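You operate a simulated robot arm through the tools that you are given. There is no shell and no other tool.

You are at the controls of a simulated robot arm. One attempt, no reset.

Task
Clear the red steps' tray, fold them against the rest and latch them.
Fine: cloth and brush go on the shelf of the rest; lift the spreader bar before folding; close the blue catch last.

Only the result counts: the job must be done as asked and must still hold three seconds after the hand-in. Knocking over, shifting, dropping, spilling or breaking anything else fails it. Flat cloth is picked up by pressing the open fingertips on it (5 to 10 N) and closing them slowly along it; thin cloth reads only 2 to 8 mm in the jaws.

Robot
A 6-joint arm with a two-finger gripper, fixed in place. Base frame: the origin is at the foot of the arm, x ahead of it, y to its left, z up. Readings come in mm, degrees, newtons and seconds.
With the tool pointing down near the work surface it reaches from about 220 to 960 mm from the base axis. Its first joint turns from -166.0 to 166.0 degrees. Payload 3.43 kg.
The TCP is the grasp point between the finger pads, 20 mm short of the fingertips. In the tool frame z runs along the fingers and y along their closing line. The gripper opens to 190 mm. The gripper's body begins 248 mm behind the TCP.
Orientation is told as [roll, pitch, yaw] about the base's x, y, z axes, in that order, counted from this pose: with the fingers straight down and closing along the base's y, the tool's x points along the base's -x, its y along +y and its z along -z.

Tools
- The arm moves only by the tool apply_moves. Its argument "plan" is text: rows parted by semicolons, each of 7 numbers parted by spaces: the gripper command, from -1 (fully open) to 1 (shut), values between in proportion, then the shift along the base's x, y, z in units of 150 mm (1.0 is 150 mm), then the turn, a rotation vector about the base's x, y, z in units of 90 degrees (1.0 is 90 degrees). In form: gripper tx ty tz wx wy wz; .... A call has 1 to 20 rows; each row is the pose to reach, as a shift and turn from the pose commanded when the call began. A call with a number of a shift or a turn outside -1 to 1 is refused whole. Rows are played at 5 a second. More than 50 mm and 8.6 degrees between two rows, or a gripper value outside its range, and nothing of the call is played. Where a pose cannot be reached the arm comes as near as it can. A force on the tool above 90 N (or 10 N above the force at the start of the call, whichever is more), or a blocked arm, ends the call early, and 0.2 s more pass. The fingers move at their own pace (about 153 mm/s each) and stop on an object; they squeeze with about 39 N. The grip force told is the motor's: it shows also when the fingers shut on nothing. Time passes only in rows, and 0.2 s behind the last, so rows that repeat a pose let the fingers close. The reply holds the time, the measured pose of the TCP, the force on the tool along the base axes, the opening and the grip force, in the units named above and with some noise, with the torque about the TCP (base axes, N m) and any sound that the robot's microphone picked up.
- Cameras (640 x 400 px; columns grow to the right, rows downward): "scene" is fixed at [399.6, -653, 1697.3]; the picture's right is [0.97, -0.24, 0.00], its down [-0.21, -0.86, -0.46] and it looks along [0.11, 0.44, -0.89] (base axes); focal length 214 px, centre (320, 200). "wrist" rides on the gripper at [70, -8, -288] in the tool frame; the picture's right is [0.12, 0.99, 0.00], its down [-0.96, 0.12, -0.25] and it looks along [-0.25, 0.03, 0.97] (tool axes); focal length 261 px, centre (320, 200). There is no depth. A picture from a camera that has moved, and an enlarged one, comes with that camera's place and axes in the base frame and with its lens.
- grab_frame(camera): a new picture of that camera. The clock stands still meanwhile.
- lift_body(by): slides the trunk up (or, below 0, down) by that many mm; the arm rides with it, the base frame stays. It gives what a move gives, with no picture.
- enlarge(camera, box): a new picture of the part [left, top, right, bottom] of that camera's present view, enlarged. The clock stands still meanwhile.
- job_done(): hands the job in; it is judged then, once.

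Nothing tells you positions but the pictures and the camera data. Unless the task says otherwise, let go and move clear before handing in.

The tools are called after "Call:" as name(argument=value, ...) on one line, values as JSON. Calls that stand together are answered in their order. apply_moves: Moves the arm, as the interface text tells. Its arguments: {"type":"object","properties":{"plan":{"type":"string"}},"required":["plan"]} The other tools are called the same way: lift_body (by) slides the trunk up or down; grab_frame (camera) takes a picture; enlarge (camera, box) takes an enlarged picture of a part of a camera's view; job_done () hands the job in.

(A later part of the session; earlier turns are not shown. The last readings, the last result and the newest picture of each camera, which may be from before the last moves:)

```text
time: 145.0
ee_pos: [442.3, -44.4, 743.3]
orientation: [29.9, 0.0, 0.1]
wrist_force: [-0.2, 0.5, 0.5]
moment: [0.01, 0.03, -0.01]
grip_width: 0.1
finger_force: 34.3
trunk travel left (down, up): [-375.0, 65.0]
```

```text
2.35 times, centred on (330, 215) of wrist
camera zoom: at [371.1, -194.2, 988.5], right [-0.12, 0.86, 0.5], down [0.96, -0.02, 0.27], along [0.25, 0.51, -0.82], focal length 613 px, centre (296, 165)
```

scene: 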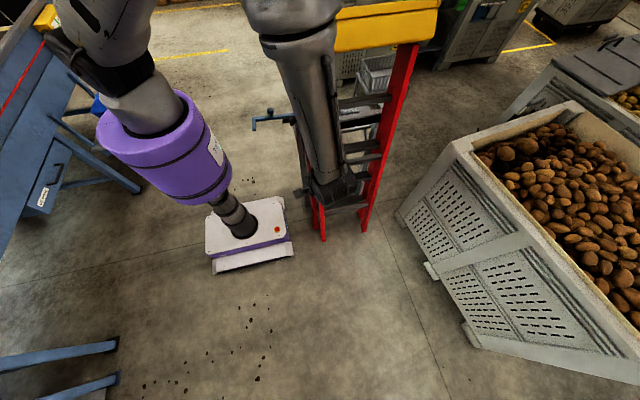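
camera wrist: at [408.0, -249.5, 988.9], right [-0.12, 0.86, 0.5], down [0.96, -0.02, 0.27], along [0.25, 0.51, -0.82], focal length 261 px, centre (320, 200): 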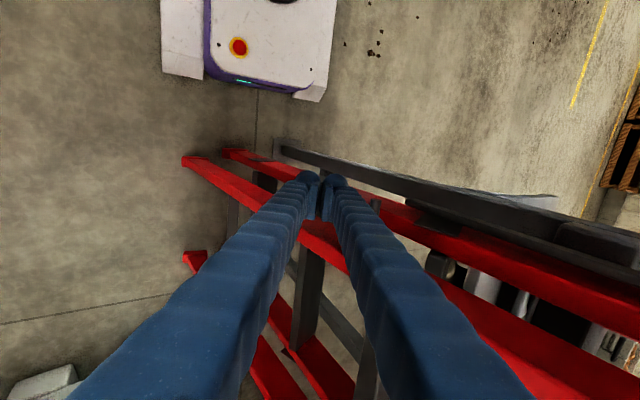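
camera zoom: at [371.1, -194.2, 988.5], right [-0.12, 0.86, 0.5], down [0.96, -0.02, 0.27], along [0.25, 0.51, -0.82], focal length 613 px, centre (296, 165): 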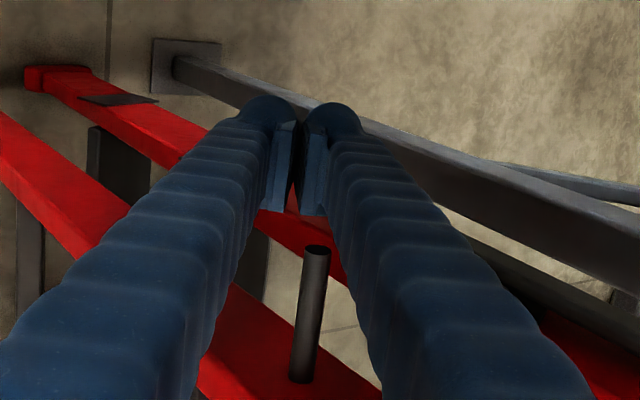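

The pin doesn't interact with the gripper. I swing out to -y and around behind the rear leg to push its back face directly.

Call:
apply_moves(plan="1 0 -0.25 0 0 0 0; 1 0 -0.5 0 0 0 0; 1 0 -0.75 0 0 0 0; 1 0 -1 0 0 0 0")

Call:
apply_moves(plan="1 0.18 0 0.18 0 0 0; 1 0.36 0 0.36 0 0 0; 1 0.54 0 0.54 0 0 0; 1 0.72 0 0.7 0 0 0; 1 0.72 0 0.7 0 0 0")

Call:
grab_frame(camera="wrist")

Call:
grab_frame(camera="scene")

```text
time: 146.0
ee_pos: [441.1, -194.2, 742.0]
orientation: [30.2, -0.1, 0.0]
wrist_force: [-0.6, -0.2, -0.1]
moment: [-0.02, -0.03, 0.0]
grip_width: 0.1
finger_force: 34.6
trunk travel left (down, up): [-375.0, 65.0]
```

```text
time: 147.2
ee_pos: [550.5, -195.7, 849.8]
orientation: [30.0, 0.0, 0.0]
wrist_force: [-0.4, 0.0, -0.4]
moment: [-0.01, -0.01, -0.01]
grip_width: 0.1
finger_force: 34.0
trunk travel left (down, up): [-375.0, 65.0]
```

```text
taken
camera wrist: at [479.5, -345.0, 1094.6], right [-0.12, 0.86, 0.5], down [0.96, -0.02, 0.27], along [0.25, 0.51, -0.82], focal length 261 px, centre (320, 200)
```

wrist: 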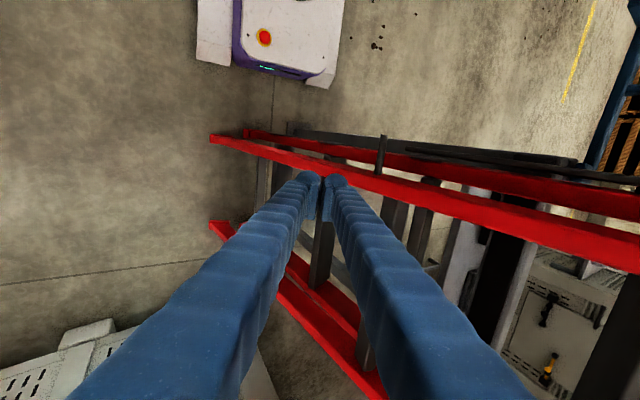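

```text
taken
```

scene: 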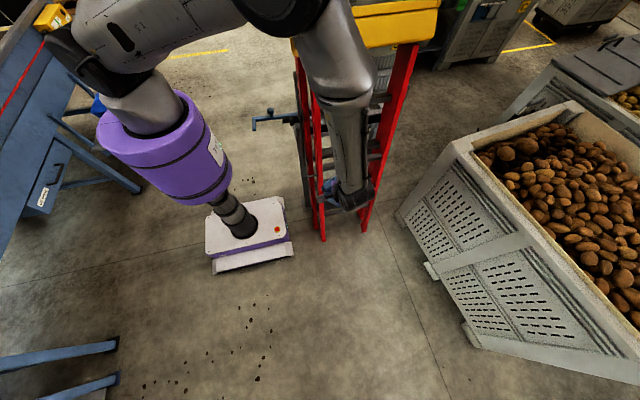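

The fingers are lined up behind the rear leg (x 527–564). I approach in +y until contact.

Call:
apply_moves(plan="1 -0.02 0.15 0 0 0 0; 1 -0.03 0.3 0 0 0 0; 1 -0.03 0.42 0 0 0 0; 1 -0.03 0.5 0 0 0 0; 1 -0.03 0.5 0 0 0 0")

Call:
apply_moves(plan="1 0 0.03 0 0 0 0; 1 0 0.06 0 0 0 0; 1 0 0.1 0 0 0 0; 1 0 0.1 0 0 0 0")

Call:
grab_frame(camera="wrist")

```text
time: 148.4
ee_pos: [545.1, -120.0, 847.8]
orientation: [29.9, 0.1, 0.0]
wrist_force: [0.2, -0.2, 1.0]
moment: [0.0, -0.05, 0.0]
grip_width: 0.0
finger_force: 34.8
trunk travel left (down, up): [-375.0, 65.0]
```

```text
time: 149.4
ee_pos: [545.8, -104.6, 847.5]
orientation: [30.0, 0.0, 0.0]
wrist_force: [-0.1, -0.2, 0.6]
moment: [0.0, 0.0, 0.03]
grip_width: 0.1
finger_force: 34.4
trunk travel left (down, up): [-375.0, 65.0]
```

```text
taken
camera wrist: at [474.8, -253.6, 1093.9], right [-0.12, 0.86, 0.5], down [0.96, -0.02, 0.27], along [0.25, 0.51, -0.82], focal length 261 px, centre (320, 200)
```

wrist: 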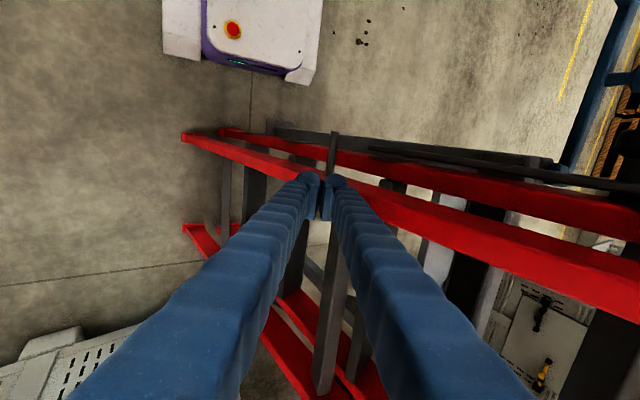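

Call:
apply_moves(plan="1 0 0.03 0 0 0 0; 1 0 0.06 0 0 0 0; 1 0 0.1 0 0 0 0; 1 0 0.1 0 0 0 0")

Call:
apply_moves(plan="1 0 0.03 0 0 0 0; 1 0 0.06 0 0 0 0; 1 0 0.1 0 0 0 0; 1 0 0.1 0 0 0 0")

Call:
grab_frame(camera="wrist")

```text
time: 150.2
ee_pos: [546.3, -102.2, 848.4]
orientation: [29.0, -0.5, -0.1]
wrist_force: [-12.5, -29.1, 4.3]
moment: [0.29, -0.16, 0.56]
grip_width: 0.0
finger_force: 33.9
trunk travel left (down, up): [-375.0, 65.0]
stopped in row 3: the force on the tool passed its limit at 100 N (the readings are from after the stop); the commanded pose is now the measured one
```

```text
time: 150.8
ee_pos: [548.8, -102.1, 846.1]
orientation: [28.3, -0.6, -0.2]
wrist_force: [-9.6, -26.4, -1.2]
moment: [0.1, -0.08, 0.54]
grip_width: 0.1
finger_force: 34.4
trunk travel left (down, up): [-375.0, 65.0]
stopped in row 2: the force on the tool passed its limit at 97 N (the readings are from after the stop); the commanded pose is now the measured one
```

```text
taken
camera wrist: at [475.0, -244.6, 1096.0], right [-0.12, 0.87, 0.47], down [0.96, -0.02, 0.28], along [0.26, 0.48, -0.84], focal length 261 px, centre (320, 200)
```

wrist: 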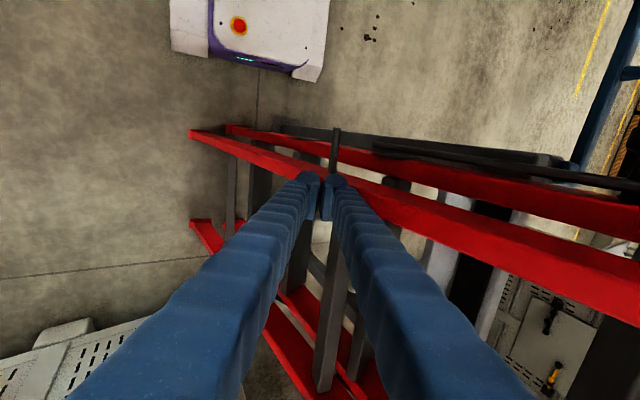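

The leg resists 100 N without moving, so the rear legs are at their stop. I back off and look at how the rails sit against the rest.

Call:
apply_moves(plan="1 0 -0.1 0 0.01 0 0; 1 0 -0.25 0 0.019 0.006 0; 1 0 -0.4 0 0.019 0.006 0; 1 0 -0.4 0 0.019 0.006 0")

Call:
enlarge(camera="wrist", box=[360, 110, 640, 280])

Call:
enlarge(camera="scene", box=[280, 60, 420, 180])

```text
time: 151.8
ee_pos: [549.1, -158.7, 847.6]
orientation: [30.2, 0.0, -0.1]
wrist_force: [0.2, 0.5, 0.6]
moment: [0.08, 0.01, 0.03]
grip_width: 0.0
finger_force: 34.1
trunk travel left (down, up): [-375.0, 65.0]
```

```text
2.29 times, centred on (500, 195) of wrist
camera zoom: at [478.5, -309.4, 1092.9], right [-0.12, 0.86, 0.5], down [0.96, -0.03, 0.27], along [0.25, 0.51, -0.82], focal length 596 px, centre (-91, 211)
```

zoom: 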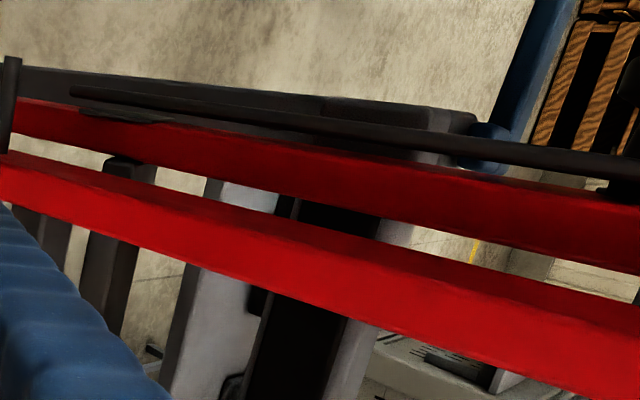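

```text
3.33 times, centred on (350, 120) of scene
camera zoom: at [399.6, -653.0, 1697.3], right [0.97, -0.24, 0.0], down [-0.21, -0.86, -0.46], along [0.11, 0.44, -0.89], focal length 715 px, centre (220, 467)
```

zoom: 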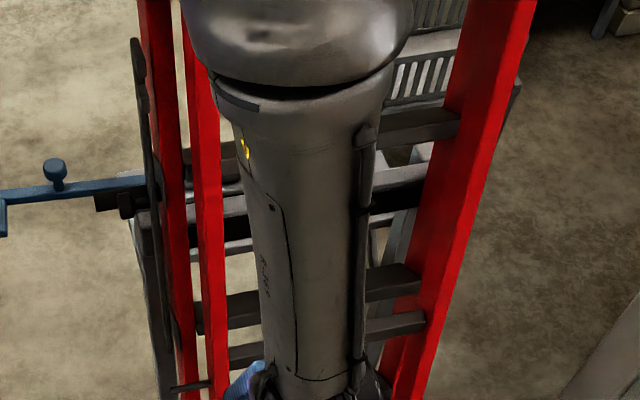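

The rear legs are at their stop and the rails are at the rest, so this is the folded position; the hook reaches behind the front rail. Now I go for the blue catch: I'll straighten the tool, travel above the handle and come down beside the catch arm.

Call:
apply_moves(plan="1 -0.1 -0.15 0.2 0 0 0; 1 -0.25 -0.2 0.45 0 0 0; 1 -0.4 -0.2 0.7 0 0 0; 1 -0.55 -0.2 0.95 0 0 0; 1 -0.6 -0.2 1 0 0 0")

Call:
apply_moves(plan="1 -0.05 0.1 0.25 -0.09 0 0; 1 -0.1 0.2 0.5 -0.18 0 0; 1 -0.15 0.3 0.75 -0.27 0 0; 1 -0.2 0.35 1 -0.333 0 0; 1 -0.2 0.35 1 -0.333 0 0")

Call:
grab_frame(camera="scene")

```text
time: 153.0
ee_pos: [458.8, -188.4, 998.9]
orientation: [30.4, -0.1, -0.1]
wrist_force: [0.4, 0.7, 0.0]
moment: [-0.05, 0.01, 0.01]
grip_width: 0.2
finger_force: 34.0
trunk travel left (down, up): [-375.0, 65.0]
```

```text
time: 154.2
ee_pos: [432.8, -136.7, 1147.3]
orientation: [0.3, -0.2, 0.0]
wrist_force: [0.2, -0.1, 0.4]
moment: [0.09, 0.06, -0.01]
grip_width: 0.0
finger_force: 34.5
trunk travel left (down, up): [-375.0, 65.0]
```

```text
taken
```

scene: 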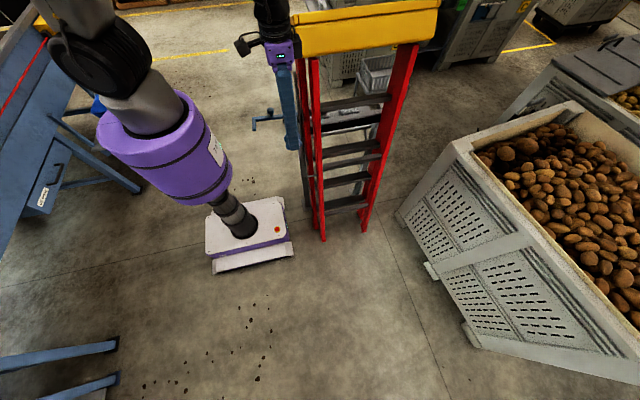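

Call:
apply_moves(plan="1 -0.1 0.2 0.1 0 0 0; 1 -0.18 0.45 0.25 0 0 0; 1 -0.18 0.7 0.25 0 0 0; 1 -0.18 0.95 0.25 0 0 0")

Call:
apply_moves(plan="1 0 0.25 0 0 0 0; 1 0 0.5 0 0 0 0; 1 0 0.75 0 0 0 0; 1 0 1 0 0 0 0")

Call:
apply_moves(plan="1 0 0.25 0 0 0 0; 1 0 0.5 0 0 0 0; 1 0 0.72 0 0 0 0; 1 0 0.72 0 0 0 0")

Call:
grab_frame(camera="wrist")

```text
time: 155.2
ee_pos: [400.1, 8.5, 1186.4]
orientation: [0.4, -0.1, -0.1]
wrist_force: [-0.5, 0.0, 0.1]
moment: [-0.01, -0.04, -0.05]
grip_width: 0.0
finger_force: 34.3
trunk travel left (down, up): [-375.0, 65.0]
```

```text
time: 156.2
ee_pos: [401.8, 158.3, 1183.4]
orientation: [0.4, -0.1, -0.1]
wrist_force: [-0.4, -0.1, -0.1]
moment: [-0.12, 0.06, 0.04]
grip_width: 0.1
finger_force: 34.4
trunk travel left (down, up): [-375.0, 65.0]
```

```text
time: 157.2
ee_pos: [402.1, 263.6, 1183.0]
orientation: [0.3, -0.1, -0.1]
wrist_force: [0.0, -0.9, -0.1]
moment: [-0.07, -0.02, -0.02]
grip_width: 0.1
finger_force: 33.6
trunk travel left (down, up): [-375.0, 65.0]
```

```text
taken
camera wrist: at [330.7, 256.3, 1473.3], right [-0.12, 0.99, 0.01], down [0.96, 0.11, 0.25], along [0.25, 0.03, -0.97], focal length 261 px, centre (320, 200)
```

wrist: 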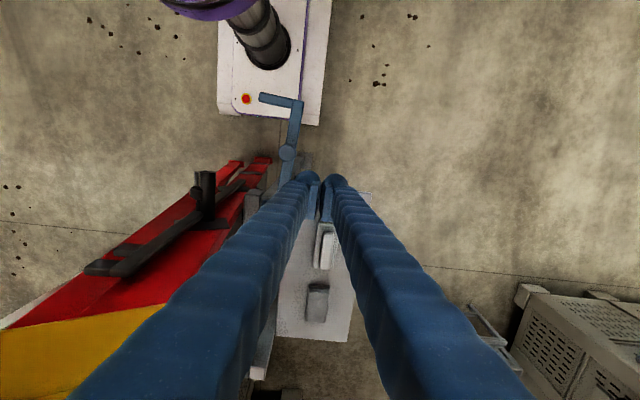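

Call:
enlarge(camera="wrist", box=[170, 80, 330, 230])

Call:
enlarge(camera="scene", box=[240, 90, 330, 150])

```text
2.67 times, centred on (250, 155) of wrist
camera zoom: at [330.7, 256.3, 1473.3], right [-0.12, 0.99, 0.01], down [0.96, 0.11, 0.25], along [0.25, 0.03, -0.97], focal length 695 px, centre (507, 320)
```

zoom: 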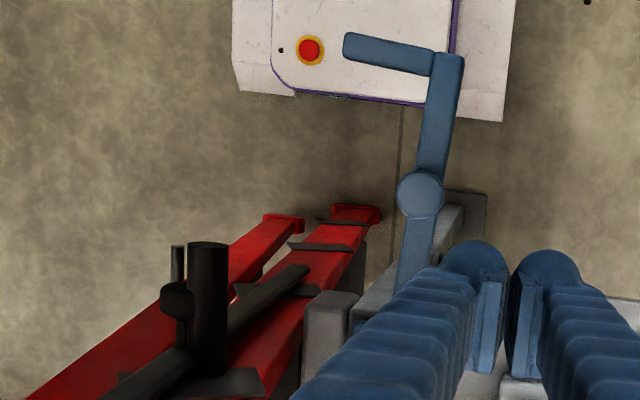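

```text
6.67 times, centred on (285, 120) of scene
camera zoom: at [399.6, -653.0, 1697.3], right [0.97, -0.24, 0.0], down [-0.21, -0.86, -0.46], along [0.11, 0.44, -0.89], focal length 1430 px, centre (553, 733)
```

zoom: 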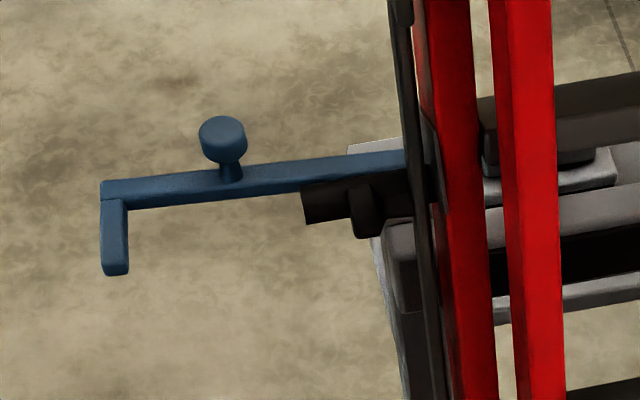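

The catch arm is at about z 950–970, knob top at 1004. I go down beside its outer (+y) face, near the knob.

Call:
apply_moves(plan="1 -0.1 0 -0.2 0 0 0; 1 -0.2 0 -0.45 0 0 0; 1 -0.2 0 -0.7 0 0 0; 1 -0.2 0 -0.95 0 0 0; 1 -0.2 0 -1 0 0 0")

Call:
apply_moves(plan="1 0 0 -0.2 0 0 0; 1 0 0 -0.4 0 0 0; 1 0 0 -0.46 0 0 0; 1 0 0 -0.46 0 0 0")

Call:
enlarge(camera="scene", box=[240, 60, 340, 150])

Call:
grab_frame(camera="wrist")

```text
time: 158.4
ee_pos: [372.8, 264.0, 1033.5]
orientation: [0.3, -0.1, 0.0]
wrist_force: [-0.4, -0.3, -0.4]
moment: [0.02, 0.0, 0.03]
grip_width: 0.0
finger_force: 34.7
trunk travel left (down, up): [-375.0, 65.0]
```

```text
time: 159.4
ee_pos: [374.7, 263.8, 965.8]
orientation: [0.0, -0.1, -0.1]
wrist_force: [-0.3, 0.2, 0.4]
moment: [0.02, 0.0, -0.01]
grip_width: 0.0
finger_force: 34.4
trunk travel left (down, up): [-375.0, 65.0]
```

```text
4.44 times, centred on (290, 105) of scene
camera zoom: at [399.6, -653.0, 1697.3], right [0.97, -0.24, 0.0], down [-0.21, -0.86, -0.46], along [0.11, 0.44, -0.89], focal length 953 px, centre (453, 622)
```

zoom: 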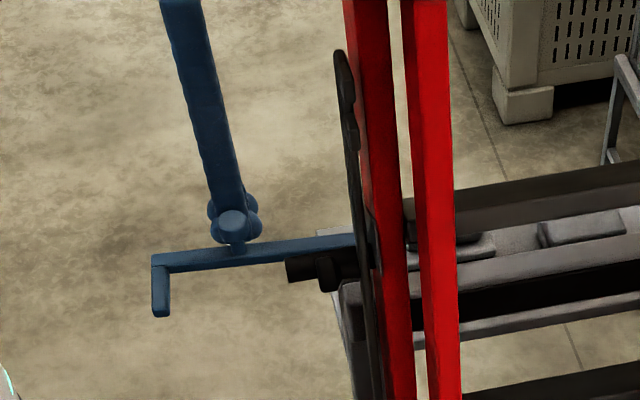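

```text
taken
camera wrist: at [302.8, 255.6, 1254.1], right [-0.12, 0.99, 0.0], down [0.96, 0.11, 0.25], along [0.25, 0.03, -0.97], focal length 261 px, centre (320, 200)
```

wrist: 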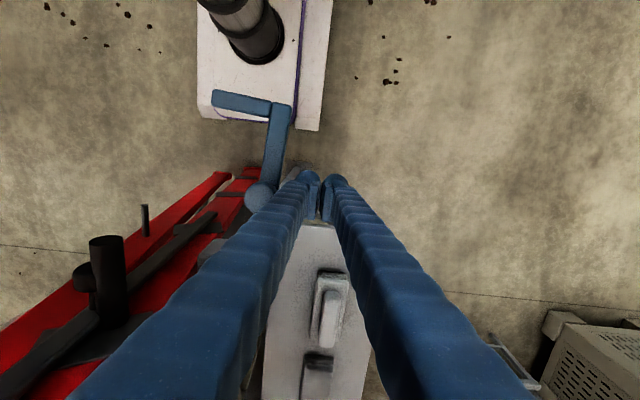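

The closed fingers are just outside the knob. I sweep them along the catch's arc, first about 20°, and check that it swings.

Call:
apply_moves(plan="1 -0.013 -0.125 0 0 0 0; 1 -0.013 -0.172 0 0 0 0; 1 -0.047 -0.239 0 0 0 0; 1 -0.075 -0.312 0 0 0 0; 1 -0.1 -0.379 0 0 0 0; 1 -0.117 -0.446 0 0 0 0; 1 -0.117 -0.446 0 0 0 0")

Call:
enlarge(camera="scene", box=[240, 60, 340, 150])

Call:
grab_frame(camera="wrist")

```text
time: 161.0
ee_pos: [368.6, 206.5, 964.6]
orientation: [0.3, 0.1, -0.2]
wrist_force: [0.0, 0.1, 0.5]
moment: [0.02, 0.0, 0.0]
grip_width: 0.2
finger_force: 34.0
out of reach, approached as far as the arm can: row 5, 6, 7
trunk travel left (down, up): [-375.0, 65.0]
```

```text
4.44 times, centred on (290, 105) of scene
camera zoom: at [399.6, -653.0, 1697.3], right [0.97, -0.24, 0.0], down [-0.21, -0.86, -0.46], along [0.11, 0.44, -0.89], focal length 953 px, centre (453, 622)
```

zoom: 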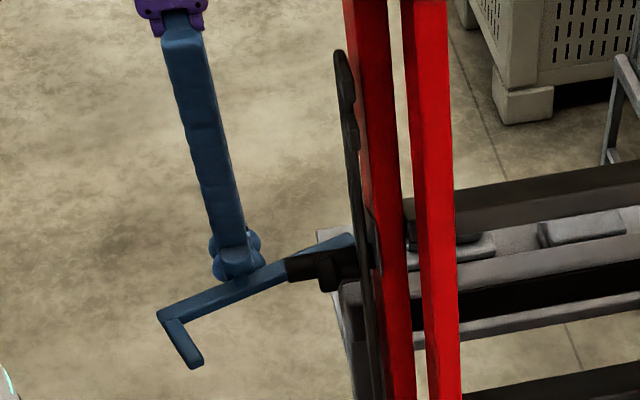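

```text
taken
camera wrist: at [298.5, 198.1, 1253.3], right [-0.12, 0.99, 0.0], down [0.96, 0.11, 0.24], along [0.24, 0.03, -0.97], focal length 261 px, centre (320, 200)
```

wrist: 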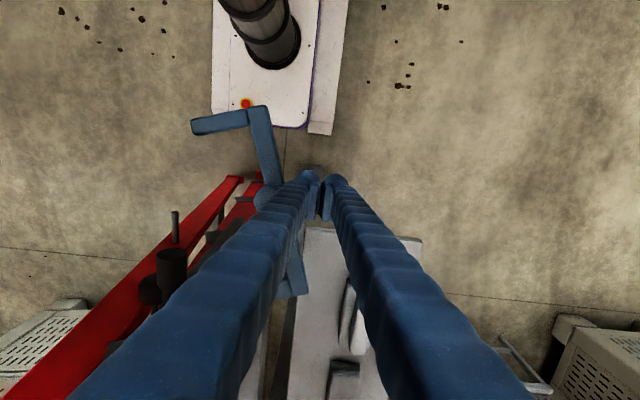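

The catch swings freely, but I'm at the arm's inner reach limit at this height. Lowering the trunk gives more room close in, so I raise the arm, lower the trunk and return to the same spot.

Call:
apply_moves(plan="1 0.02 0.05 0.1 0 0 0; 1 0.04 0.1 0.35 0 0 0; 1 0.04 0.1 0.6 0 0 0; 1 0.04 0.1 0.85 0 0 0; 1 0.04 0.1 1 0 0 0")

Call:
lift_body(by=-150)

Call:
apply_moves(plan="1 0 0 0.25 0 0 0; 1 0 0 0.5 0 0 0; 1 0 0 0.75 0 0 0; 1 0 0 1 0 0 0")

Call:
apply_moves(plan="1 0 0 0.25 0 0 0; 1 0 0 0.5 0 0 0; 1 0 0 0.75 0 0 0; 1 0 0 0.8 0 0 0")

Call:
lift_body(by=-225)

Call:
grab_frame(camera="scene")

```text
time: 162.2
ee_pos: [372.5, 220.6, 1113.8]
orientation: [0.3, 0.0, -0.1]
wrist_force: [0.0, -0.4, -0.3]
moment: [0.04, -0.04, -0.05]
grip_width: 0.1
finger_force: 34.5
trunk travel left (down, up): [-375.0, 65.0]
```

```text
time: 163.9
ee_pos: [374.1, 220.7, 963.4]
orientation: [0.3, -0.2, -0.1]
wrist_force: [1.2, -0.7, 0.4]
moment: [0.02, 0.03, 0.02]
grip_width: 0.1
finger_force: 34.1
trunk travel left (down, up): [-225.0, 215.0]
```

```text
time: 164.9
ee_pos: [373.8, 219.5, 1113.5]
orientation: [0.2, -0.1, -0.2]
wrist_force: [0.2, 0.2, -0.2]
moment: [0.04, -0.07, 0.0]
grip_width: 0.1
finger_force: 33.8
trunk travel left (down, up): [-225.0, 215.0]
```

```text
time: 165.9
ee_pos: [373.4, 221.0, 1233.4]
orientation: [0.3, -0.1, -0.2]
wrist_force: [-0.1, -0.8, -0.1]
moment: [0.03, 0.0, 0.0]
grip_width: 0.0
finger_force: 33.9
trunk travel left (down, up): [-225.0, 215.0]
```

```text
time: 168.3
ee_pos: [371.8, 221.2, 1009.4]
orientation: [0.3, -0.1, -0.1]
wrist_force: [0.4, -0.5, 0.0]
moment: [-0.01, 0.01, -0.04]
grip_width: 0.0
finger_force: 34.4
trunk travel left (down, up): [0.0, 440.0]
```

```text
taken
```

scene: 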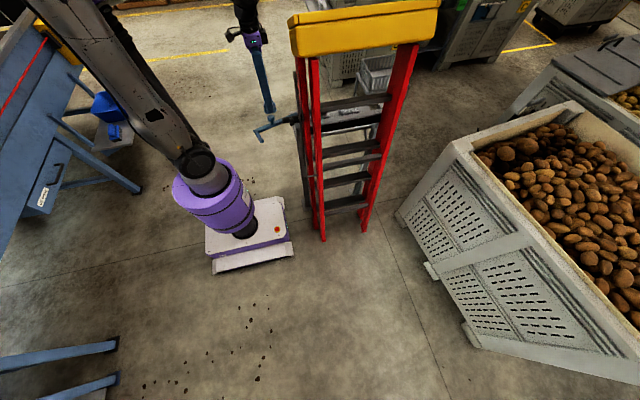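

Call:
apply_moves(plan="1 0 0 -0.15 0 0 0; 1 0 0 -0.293 0 0 0; 1 -0.013 -0.087 -0.293 0 0 0; 1 -0.013 -0.147 -0.293 0 0 0; 1 -0.027 -0.213 -0.293 0 0 0; 1 -0.035 -0.277 -0.293 0 0 0; 1 -0.037 -0.347 -0.293 0 0 0; 1 -0.034 -0.414 -0.293 0 0 0; 1 -0.034 -0.414 -0.293 0 0 0")

Call:
enlarge(camera="scene", box=[240, 60, 340, 150])

Call:
grab_frame(camera="wrist")

```text
time: 170.3
ee_pos: [366.6, 158.8, 964.2]
orientation: [0.2, -0.2, -0.1]
wrist_force: [-1.0, -0.1, -0.4]
moment: [0.0, -0.02, 0.0]
grip_width: 0.1
finger_force: 34.6
trunk travel left (down, up): [0.0, 440.0]
```

```text
4.44 times, centred on (290, 105) of scene
camera zoom: at [399.6, -653.0, 1697.3], right [0.97, -0.24, 0.0], down [-0.21, -0.86, -0.46], along [0.11, 0.44, -0.89], focal length 953 px, centre (453, 622)
```

zoom: 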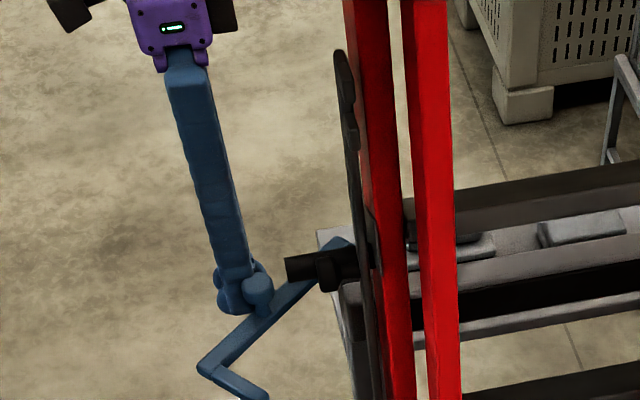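

```text
taken
camera wrist: at [296.0, 149.9, 1253.0], right [-0.12, 0.99, 0.01], down [0.96, 0.11, 0.25], along [0.25, 0.03, -0.97], focal length 261 px, centre (320, 200)
```

wrist: 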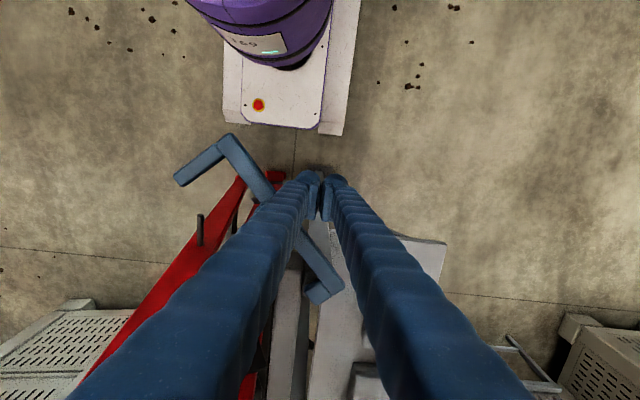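

The catch follows well, now about 40° closed. I continue along the arc to about 70°.

Call:
apply_moves(plan="1 0.013 -0.072 0 0 0 0; 1 0.029 -0.14 0 0 0 0; 1 0.056 -0.209 0 0 0 0; 1 0.08 -0.277 0 0 0 0; 1 0.082 -0.339 0 0 0 0; 1 0.085 -0.4 0 0 0 0; 1 0.09 -0.479 0 0 0 0; 1 0.095 -0.557 0 0 0 0; 1 0.095 -0.557 0 0 0 0")

Call:
enlarge(camera="scene", box=[250, 60, 350, 150])

Call:
grab_frame(camera="wrist")

```text
time: 172.3
ee_pos: [384.2, 74.4, 962.7]
orientation: [0.2, 0.0, -0.1]
wrist_force: [0.2, 1.0, -0.3]
moment: [0.03, -0.01, -0.01]
grip_width: 0.0
finger_force: 34.6
trunk travel left (down, up): [0.0, 440.0]
```

```text
4.44 times, centred on (300, 105) of scene
camera zoom: at [399.6, -653.0, 1697.3], right [0.97, -0.24, 0.0], down [-0.21, -0.86, -0.46], along [0.11, 0.44, -0.89], focal length 953 px, centre (409, 622)
```

zoom: 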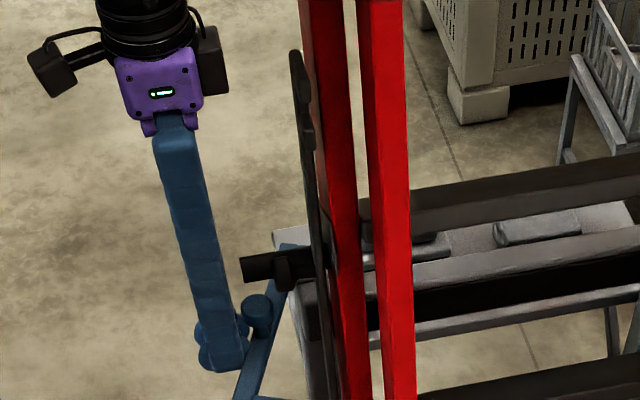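

```text
taken
camera wrist: at [311.8, 66.6, 1252.3], right [-0.12, 0.99, 0.01], down [0.96, 0.11, 0.25], along [0.25, 0.03, -0.97], focal length 261 px, centre (320, 200)
```

wrist: 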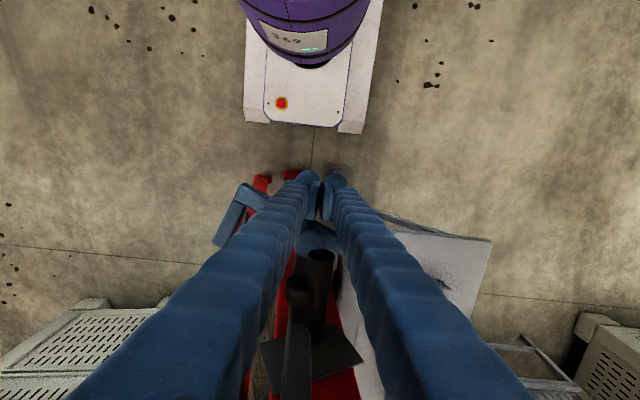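

About 65° closed. I slide outward along the catch arm to stay clear of the handle and keep turning it toward 80°.

Call:
apply_moves(plan="1 -0.02 -0.049 0 0 0 0; 1 -0.035 -0.091 0 0 0 0; 1 -0.02 -0.175 0 0 0 0; 1 0.007 -0.255 0 0 0 0; 1 0.04 -0.319 0 0 0 0; 1 0.08 -0.381 0 0 0 0; 1 0.08 -0.381 0 0 0 0")

Call:
grab_frame(camera="wrist")

Call:
enlarge(camera="scene", box=[250, 60, 350, 150])

```text
time: 173.9
ee_pos: [393.9, 18.2, 963.6]
orientation: [0.3, -0.1, -0.2]
wrist_force: [-0.7, -0.1, -0.6]
moment: [0.01, 0.01, -0.02]
grip_width: 0.0
finger_force: 34.3
trunk travel left (down, up): [0.0, 440.0]
```

```text
taken
camera wrist: at [322.9, 9.8, 1252.7], right [-0.12, 0.99, 0.01], down [0.96, 0.11, 0.25], along [0.25, 0.03, -0.97], focal length 261 px, centre (320, 200)
```

wrist: 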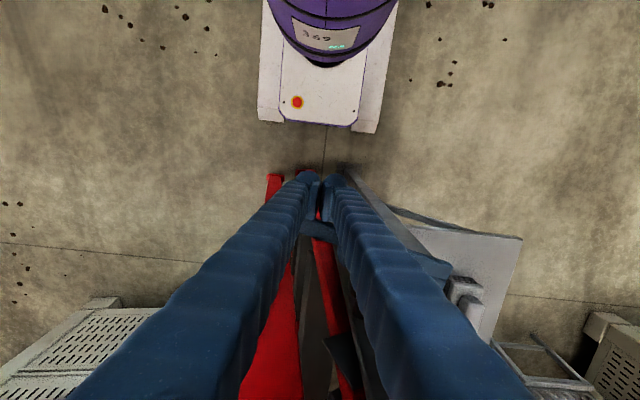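

```text
4.44 times, centred on (300, 105) of scene
camera zoom: at [399.6, -653.0, 1697.3], right [0.97, -0.24, 0.0], down [-0.21, -0.86, -0.46], along [0.11, 0.44, -0.89], focal length 953 px, centre (409, 622)
```

zoom: 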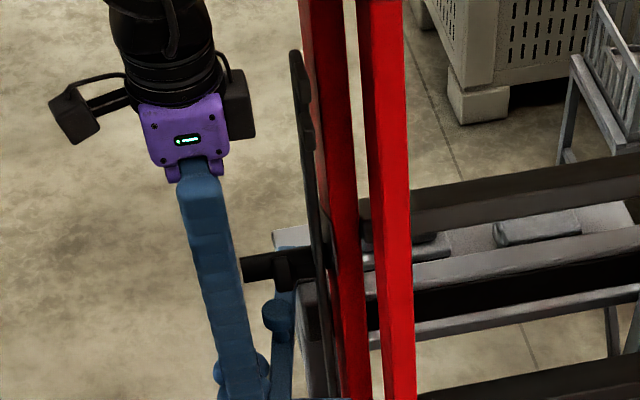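

Call:
apply_moves(plan="1 0.04 -0.04 0 0 0 0; 1 0.07 -0.065 0 0 0 0; 1 0.096 -0.088 0 0 0 0; 1 0.096 -0.088 0 0 0 0")

Call:
enlarge(camera="scene", box=[260, 80, 360, 180])

Call:
grab_frame(camera="wrist")

```text
time: 174.9
ee_pos: [410.0, 3.9, 964.3]
orientation: [0.4, -0.1, -0.2]
wrist_force: [-0.3, -0.5, 0.2]
moment: [-0.01, 0.0, 0.0]
grip_width: 0.0
finger_force: 34.1
trunk travel left (down, up): [0.0, 440.0]
```

```text
4.00 times, centred on (310, 130) of scene
camera zoom: at [399.6, -653.0, 1697.3], right [0.97, -0.24, 0.0], down [-0.21, -0.86, -0.46], along [0.11, 0.44, -0.89], focal length 858 px, centre (360, 480)
```

zoom: 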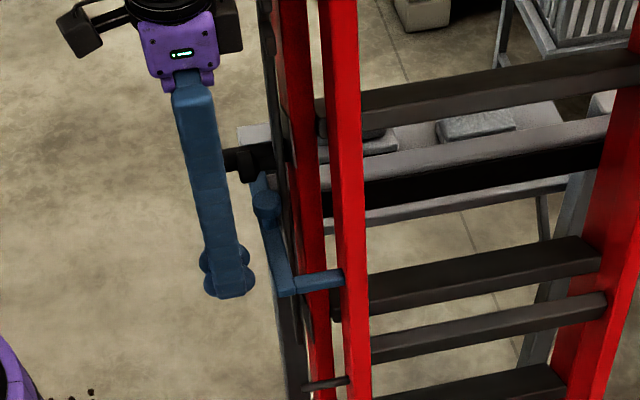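

```text
taken
camera wrist: at [337.8, -4.2, 1253.1], right [-0.12, 0.99, 0.01], down [0.96, 0.11, 0.25], along [0.25, 0.03, -0.97], focal length 261 px, centre (320, 200)
```

wrist: 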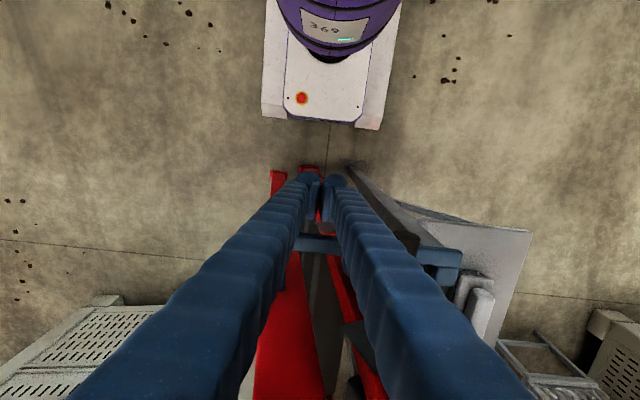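

The catch has swung in ahead of the fingers: its hook now lies across behind the front rail. I zoom in on it.

Call:
enlarge(camera="scene", box=[310, 110, 370, 180])

Call:
enlarge(camera="wrist", box=[270, 160, 490, 340])

```text
5.71 times, centred on (340, 145) of scene
camera zoom: at [399.6, -653.0, 1697.3], right [0.97, -0.24, 0.0], down [-0.21, -0.86, -0.46], along [0.11, 0.44, -0.89], focal length 1226 px, centre (206, 514)
```

zoom: 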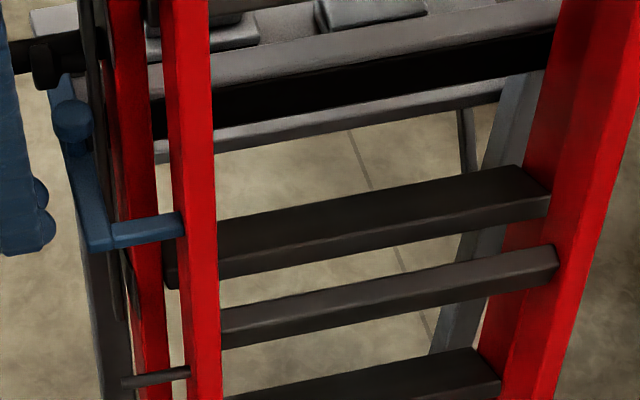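

```text
2.22 times, centred on (380, 250) of wrist
camera zoom: at [337.8, -4.2, 1253.1], right [-0.12, 0.99, 0.01], down [0.96, 0.11, 0.25], along [0.25, 0.03, -0.97], focal length 579 px, centre (187, 89)
```

zoom: 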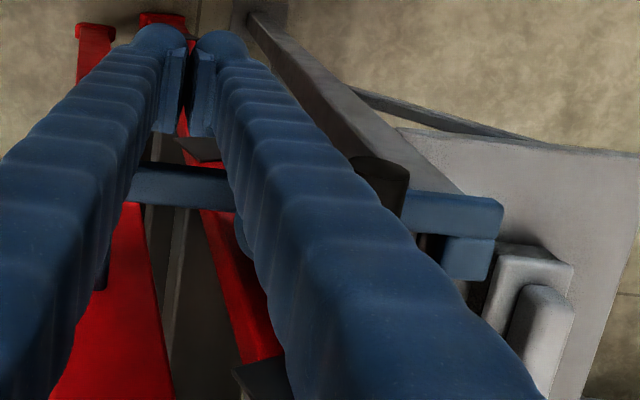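

The catch arm is now parallel to the rails, with its hook behind the front rail. I press it gently in +x at its outer end to make sure it is fully home.

Call:
apply_moves(plan="1 0.04 -0.02 0 0 0 0; 1 0.08 -0.04 0 0 0 0; 1 0.11 -0.05 0 0 0 0; 1 0.11 -0.05 0 0 0 0")

Call:
apply_moves(plan="1 0.02 0 0 0 0 0; 1 0.04 0 0 0 0 0; 1 0.04 0 0 0 0 0")

Call:
enlarge(camera="scene", box=[290, 100, 370, 180])

```text
time: 175.9
ee_pos: [425.4, -3.4, 966.0]
orientation: [0.4, -0.1, -0.1]
wrist_force: [-0.5, -0.6, -0.4]
moment: [-0.02, 0.02, 0.04]
grip_width: 0.0
finger_force: 34.6
trunk travel left (down, up): [0.0, 440.0]
```

```text
time: 176.7
ee_pos: [432.7, -3.1, 963.8]
orientation: [0.3, -0.1, -0.1]
wrist_force: [-1.6, 0.0, -0.1]
moment: [0.01, 0.03, 0.01]
grip_width: 0.0
finger_force: 34.4
trunk travel left (down, up): [0.0, 440.0]
```

```text
5.00 times, centred on (330, 140) of scene
camera zoom: at [399.6, -653.0, 1697.3], right [0.97, -0.24, 0.0], down [-0.21, -0.86, -0.46], along [0.11, 0.44, -0.89], focal length 1072 px, centre (270, 500)
```

zoom: 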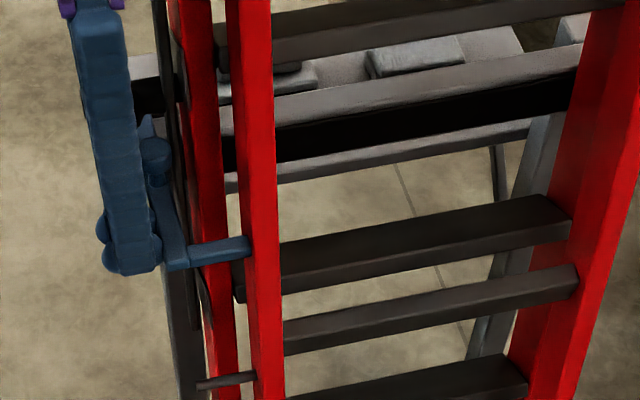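

Call:
apply_moves(plan="1 0.02 0 0 0 0 0; 1 0.04 0 0 0 0 0; 1 0.04 0 0 0 0 0")

Call:
enlarge(camera="scene", box=[290, 100, 370, 180])

Call:
enlarge(camera="wrist", box=[270, 160, 490, 340])

```text
time: 177.5
ee_pos: [432.6, -2.8, 963.7]
orientation: [0.4, 0.1, -0.1]
wrist_force: [-32.1, -2.8, -5.2]
moment: [-0.12, 0.37, 0.06]
grip_width: 5.8
finger_force: 34.4
trunk travel left (down, up): [0.0, 440.0]
```

```text
5.00 times, centred on (330, 140) of scene
camera zoom: at [399.6, -653.0, 1697.3], right [0.97, -0.24, 0.0], down [-0.21, -0.86, -0.46], along [0.11, 0.44, -0.89], focal length 1072 px, centre (270, 500)
```

zoom: 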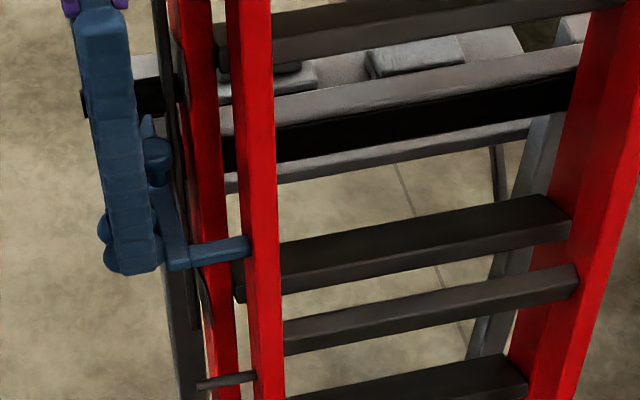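

```text
2.22 times, centred on (380, 250) of wrist
camera zoom: at [363.2, -11.8, 1253.1], right [-0.12, 0.99, 0.01], down [0.96, 0.11, 0.25], along [0.24, 0.03, -0.97], focal length 579 px, centre (187, 89)
```

zoom: 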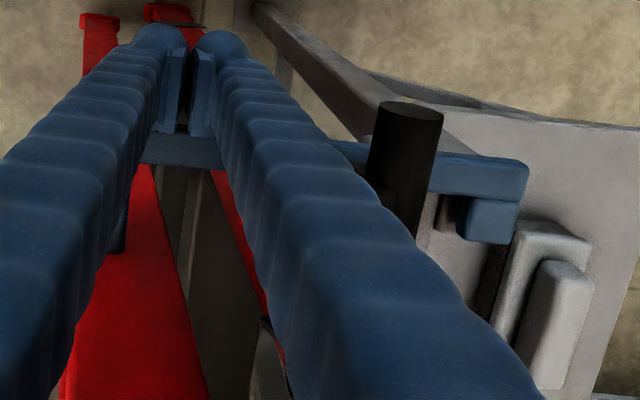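

The catch is at a hard stop, fully swung in. Before handing in I want to be sure the rails are really home on the rest, so I back off the catch and press the handle once more in +y.

Call:
apply_moves(plan="1 -0.05 0 0 0 0 0; 1 -0.13 0 0 0 0 0; 1 -0.13 0 0.2 0 0 0; 1 -0.13 0 0.45 0 0 0; 1 -0.13 0.1 0.5 0 0 0; 1 -0.13 0.2 0.5 0 0 0; 1 -0.13 0.2 0.5 0 0 0")

Call:
grab_frame(camera="wrist")

Call:
enlarge(camera="scene", box=[290, 100, 370, 180])

```text
time: 179.1
ee_pos: [418.9, 27.5, 1042.1]
orientation: [0.3, -0.1, 0.0]
wrist_force: [-1.2, -0.8, -1.0]
moment: [0.03, -0.02, -0.01]
grip_width: 0.0
finger_force: 34.4
trunk travel left (down, up): [0.0, 440.0]
```

```text
taken
camera wrist: at [347.4, 18.3, 1329.1], right [-0.12, 0.99, 0.01], down [0.96, 0.11, 0.25], along [0.25, 0.03, -0.97], focal length 261 px, centre (320, 200)
```

wrist: 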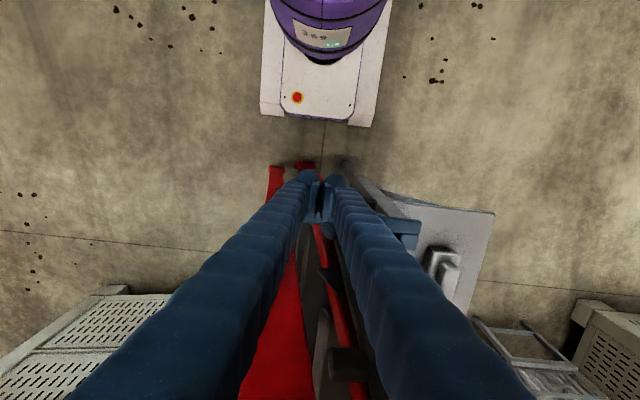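

```text
5.00 times, centred on (330, 140) of scene
camera zoom: at [399.6, -653.0, 1697.3], right [0.97, -0.24, 0.0], down [-0.21, -0.86, -0.46], along [0.11, 0.44, -0.89], focal length 1072 px, centre (270, 500)
```

zoom: 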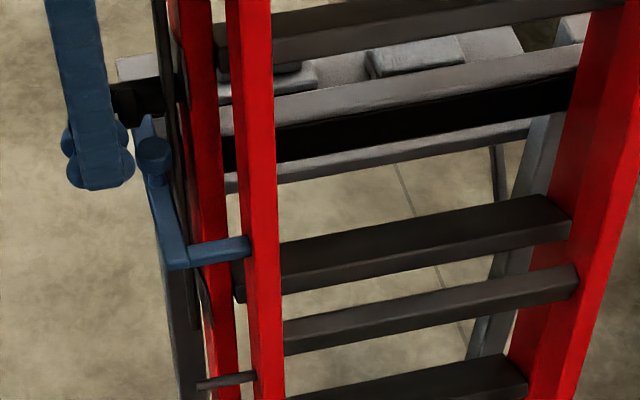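

Call:
apply_moves(plan="1 0 0.04 0 0 0 0; 1 0 0.08 0 0 0 0; 1 0 0.12 0 0 0 0; 1 0 0.16 0 0 0 0; 1 0 0.16 0 0 0 0")

Call:
apply_moves(plan="1 0 0.02 0 0 0 0; 1 0 0.04 0 0 0 0; 1 0 0.04 0 0 0 0")

```text
time: 180.1
ee_pos: [418.1, 37.6, 1041.1]
orientation: [-0.6, -0.2, 0.1]
wrist_force: [-1.3, -31.3, 9.8]
moment: [0.61, -0.13, -0.16]
grip_width: 0.0
finger_force: 34.6
trunk travel left (down, up): [0.0, 440.0]
stopped in row 5: the force on the tool passed its limit at 99 N (the readings are from after the stop); the commanded pose is now the measured one
```

```text
time: 181.0
ee_pos: [418.4, 37.6, 1041.9]
orientation: [-1.5, -0.1, 0.4]
wrist_force: [-0.9, -33.3, 10.6]
moment: [0.59, -0.15, -0.3]
grip_width: 0.0
finger_force: 34.4
trunk travel left (down, up): [0.0, 440.0]
stopped in row 3: the force on the tool passed its limit at 91 N (the readings are from after the stop); the commanded pose is now the measured one
```

Both the handle and the catch are against firm stops (about 100 N without movement). I back off and take a clear top view to check the final state.

Call:
apply_moves(plan="1 -0.03 -0.1 0 0.016 0 -0.004; 1 -0.03 -0.2 0 0.016 0 -0.004; 1 -0.03 -0.2 0.25 0.016 0 -0.004; 1 -0.03 -0.2 0.5 0.016 0 -0.004; 1 -0.03 -0.2 0.75 0.016 0 -0.004; 1 -0.03 -0.2 0.95 0.016 0 -0.004")

Call:
apply_moves(plan="0.5 0 0.2 0.1 0 0 0; 0 0 0.4 0.1 0 0 0; -0.6 0 0.5 0.1 0 0 0; -1 0 0.5 0.1 0 0 0; -1 0 0.5 0.1 0 0 0")

Call:
grab_frame(camera="wrist")

Call:
enlarge(camera="wrist", box=[240, 130, 380, 270])

```text
time: 182.4
ee_pos: [414.5, 12.6, 1182.7]
orientation: [0.1, -0.1, 0.0]
wrist_force: [0.0, 0.0, 0.2]
moment: [-0.01, 0.0, 0.01]
grip_width: 0.0
finger_force: 34.1
trunk travel left (down, up): [0.0, 440.0]
```

```text
time: 183.6
ee_pos: [414.7, 88.8, 1199.4]
orientation: [0.0, 0.0, 0.0]
wrist_force: [0.2, 0.4, 0.2]
moment: [0.04, -0.02, 0.0]
grip_width: 189.9
finger_force: 0.1
trunk travel left (down, up): [0.0, 440.0]
```

```text
taken
camera wrist: at [343.1, 80.4, 1485.8], right [-0.12, 0.99, 0.0], down [0.96, 0.12, 0.25], along [0.25, 0.03, -0.97], focal length 261 px, centre (320, 200)
```

wrist: 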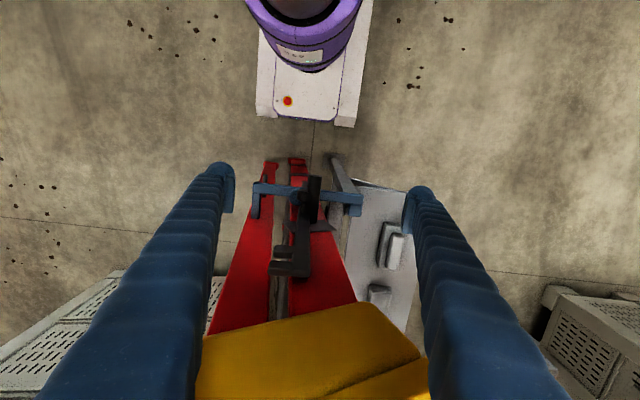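

```text
2.86 times, centred on (310, 200) of wrist
camera zoom: at [343.1, 80.4, 1485.8], right [-0.12, 0.99, 0.0], down [0.96, 0.12, 0.25], along [0.25, 0.03, -0.97], focal length 745 px, centre (349, 200)
```

zoom: 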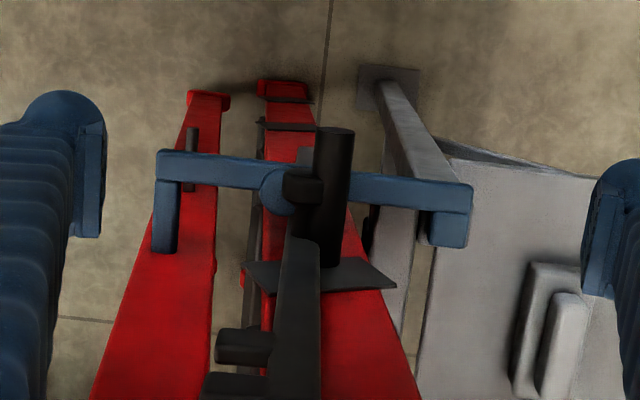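

The hook arm is parallel to the rails at its closed stop, the rails and rear legs are at their fold stops, and brush and cloth are on the shelf. I move the arm clear and take a last look.

Call:
apply_moves(plan="-0.5 0 0.25 0.05 0 0 0; 0 0 0.5 0.1 0 0 0; 0 0 0.75 0.15 0 0 0; 0 0 1 0.2 0 0 0")

Call:
apply_moves(plan="0 0 0.25 0.15 0 0 0; 0 0 0.5 0.3 0 0 0; 0 0 0.75 0.45 0 0 0; 0 0 0.9 0.6 0 0 0; 0 0 0.9 0.6 0 0 0")

Call:
grab_frame(camera="scene")

Call:
grab_frame(camera="wrist")

Call:
enlarge(camera="scene", box=[280, 0, 450, 250])

Call:
enlarge(camera="scene", box=[290, 90, 410, 180])

```text
time: 184.6
ee_pos: [412.4, 236.8, 1231.3]
orientation: [0.4, -0.6, -0.1]
wrist_force: [0.1, -0.7, 0.2]
moment: [0.08, 0.05, 0.03]
grip_width: 95.0
finger_force: 0.1
trunk travel left (down, up): [0.0, 440.0]
```

```text
time: 185.6
ee_pos: [375.0, 330.8, 1401.5]
orientation: [6.8, -7.1, -0.4]
wrist_force: [-0.8, -0.3, 0.2]
moment: [0.07, -0.04, 0.02]
grip_width: 94.8
finger_force: 0.0
trunk travel left (down, up): [0.0, 440.0]
stopped in row 5: the arm was blocked; the commanded pose is now the measured one
```

```text
taken
```

scene: 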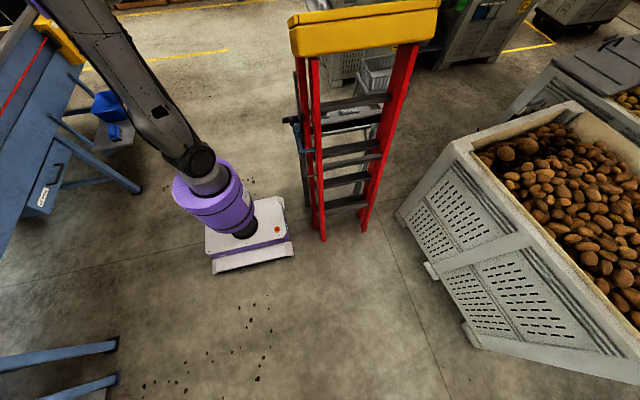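

```text
taken
camera wrist: at [269.3, 290.2, 1675.0], right [-0.12, 0.99, 0.1], down [0.92, 0.08, 0.38], along [0.36, 0.14, -0.92], focal length 261 px, centre (320, 200)
```

wrist: 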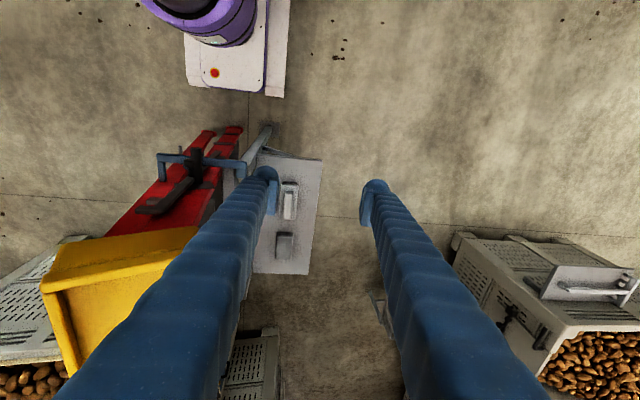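

```text
1.60 times, centred on (365, 125) of scene
camera zoom: at [399.6, -653.0, 1697.3], right [0.97, -0.24, 0.0], down [-0.21, -0.86, -0.46], along [0.11, 0.44, -0.89], focal length 343 px, centre (248, 320)
```

zoom: 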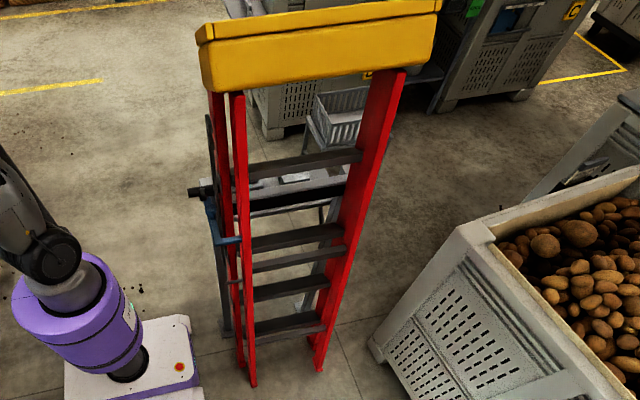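

```text
4.44 times, centred on (350, 135) of scene
camera zoom: at [399.6, -653.0, 1697.3], right [0.97, -0.24, 0.0], down [-0.21, -0.86, -0.46], along [0.11, 0.44, -0.89], focal length 953 px, centre (187, 489)
```

zoom: 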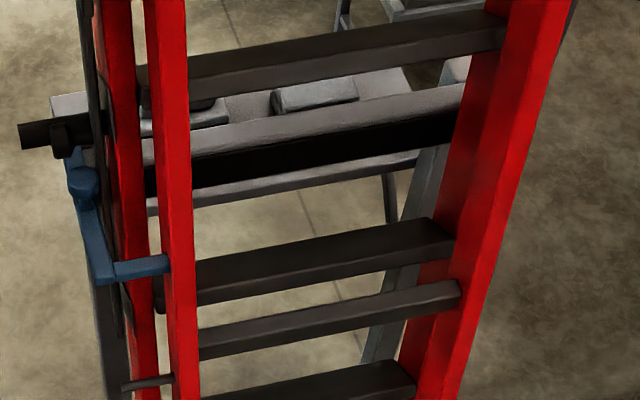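

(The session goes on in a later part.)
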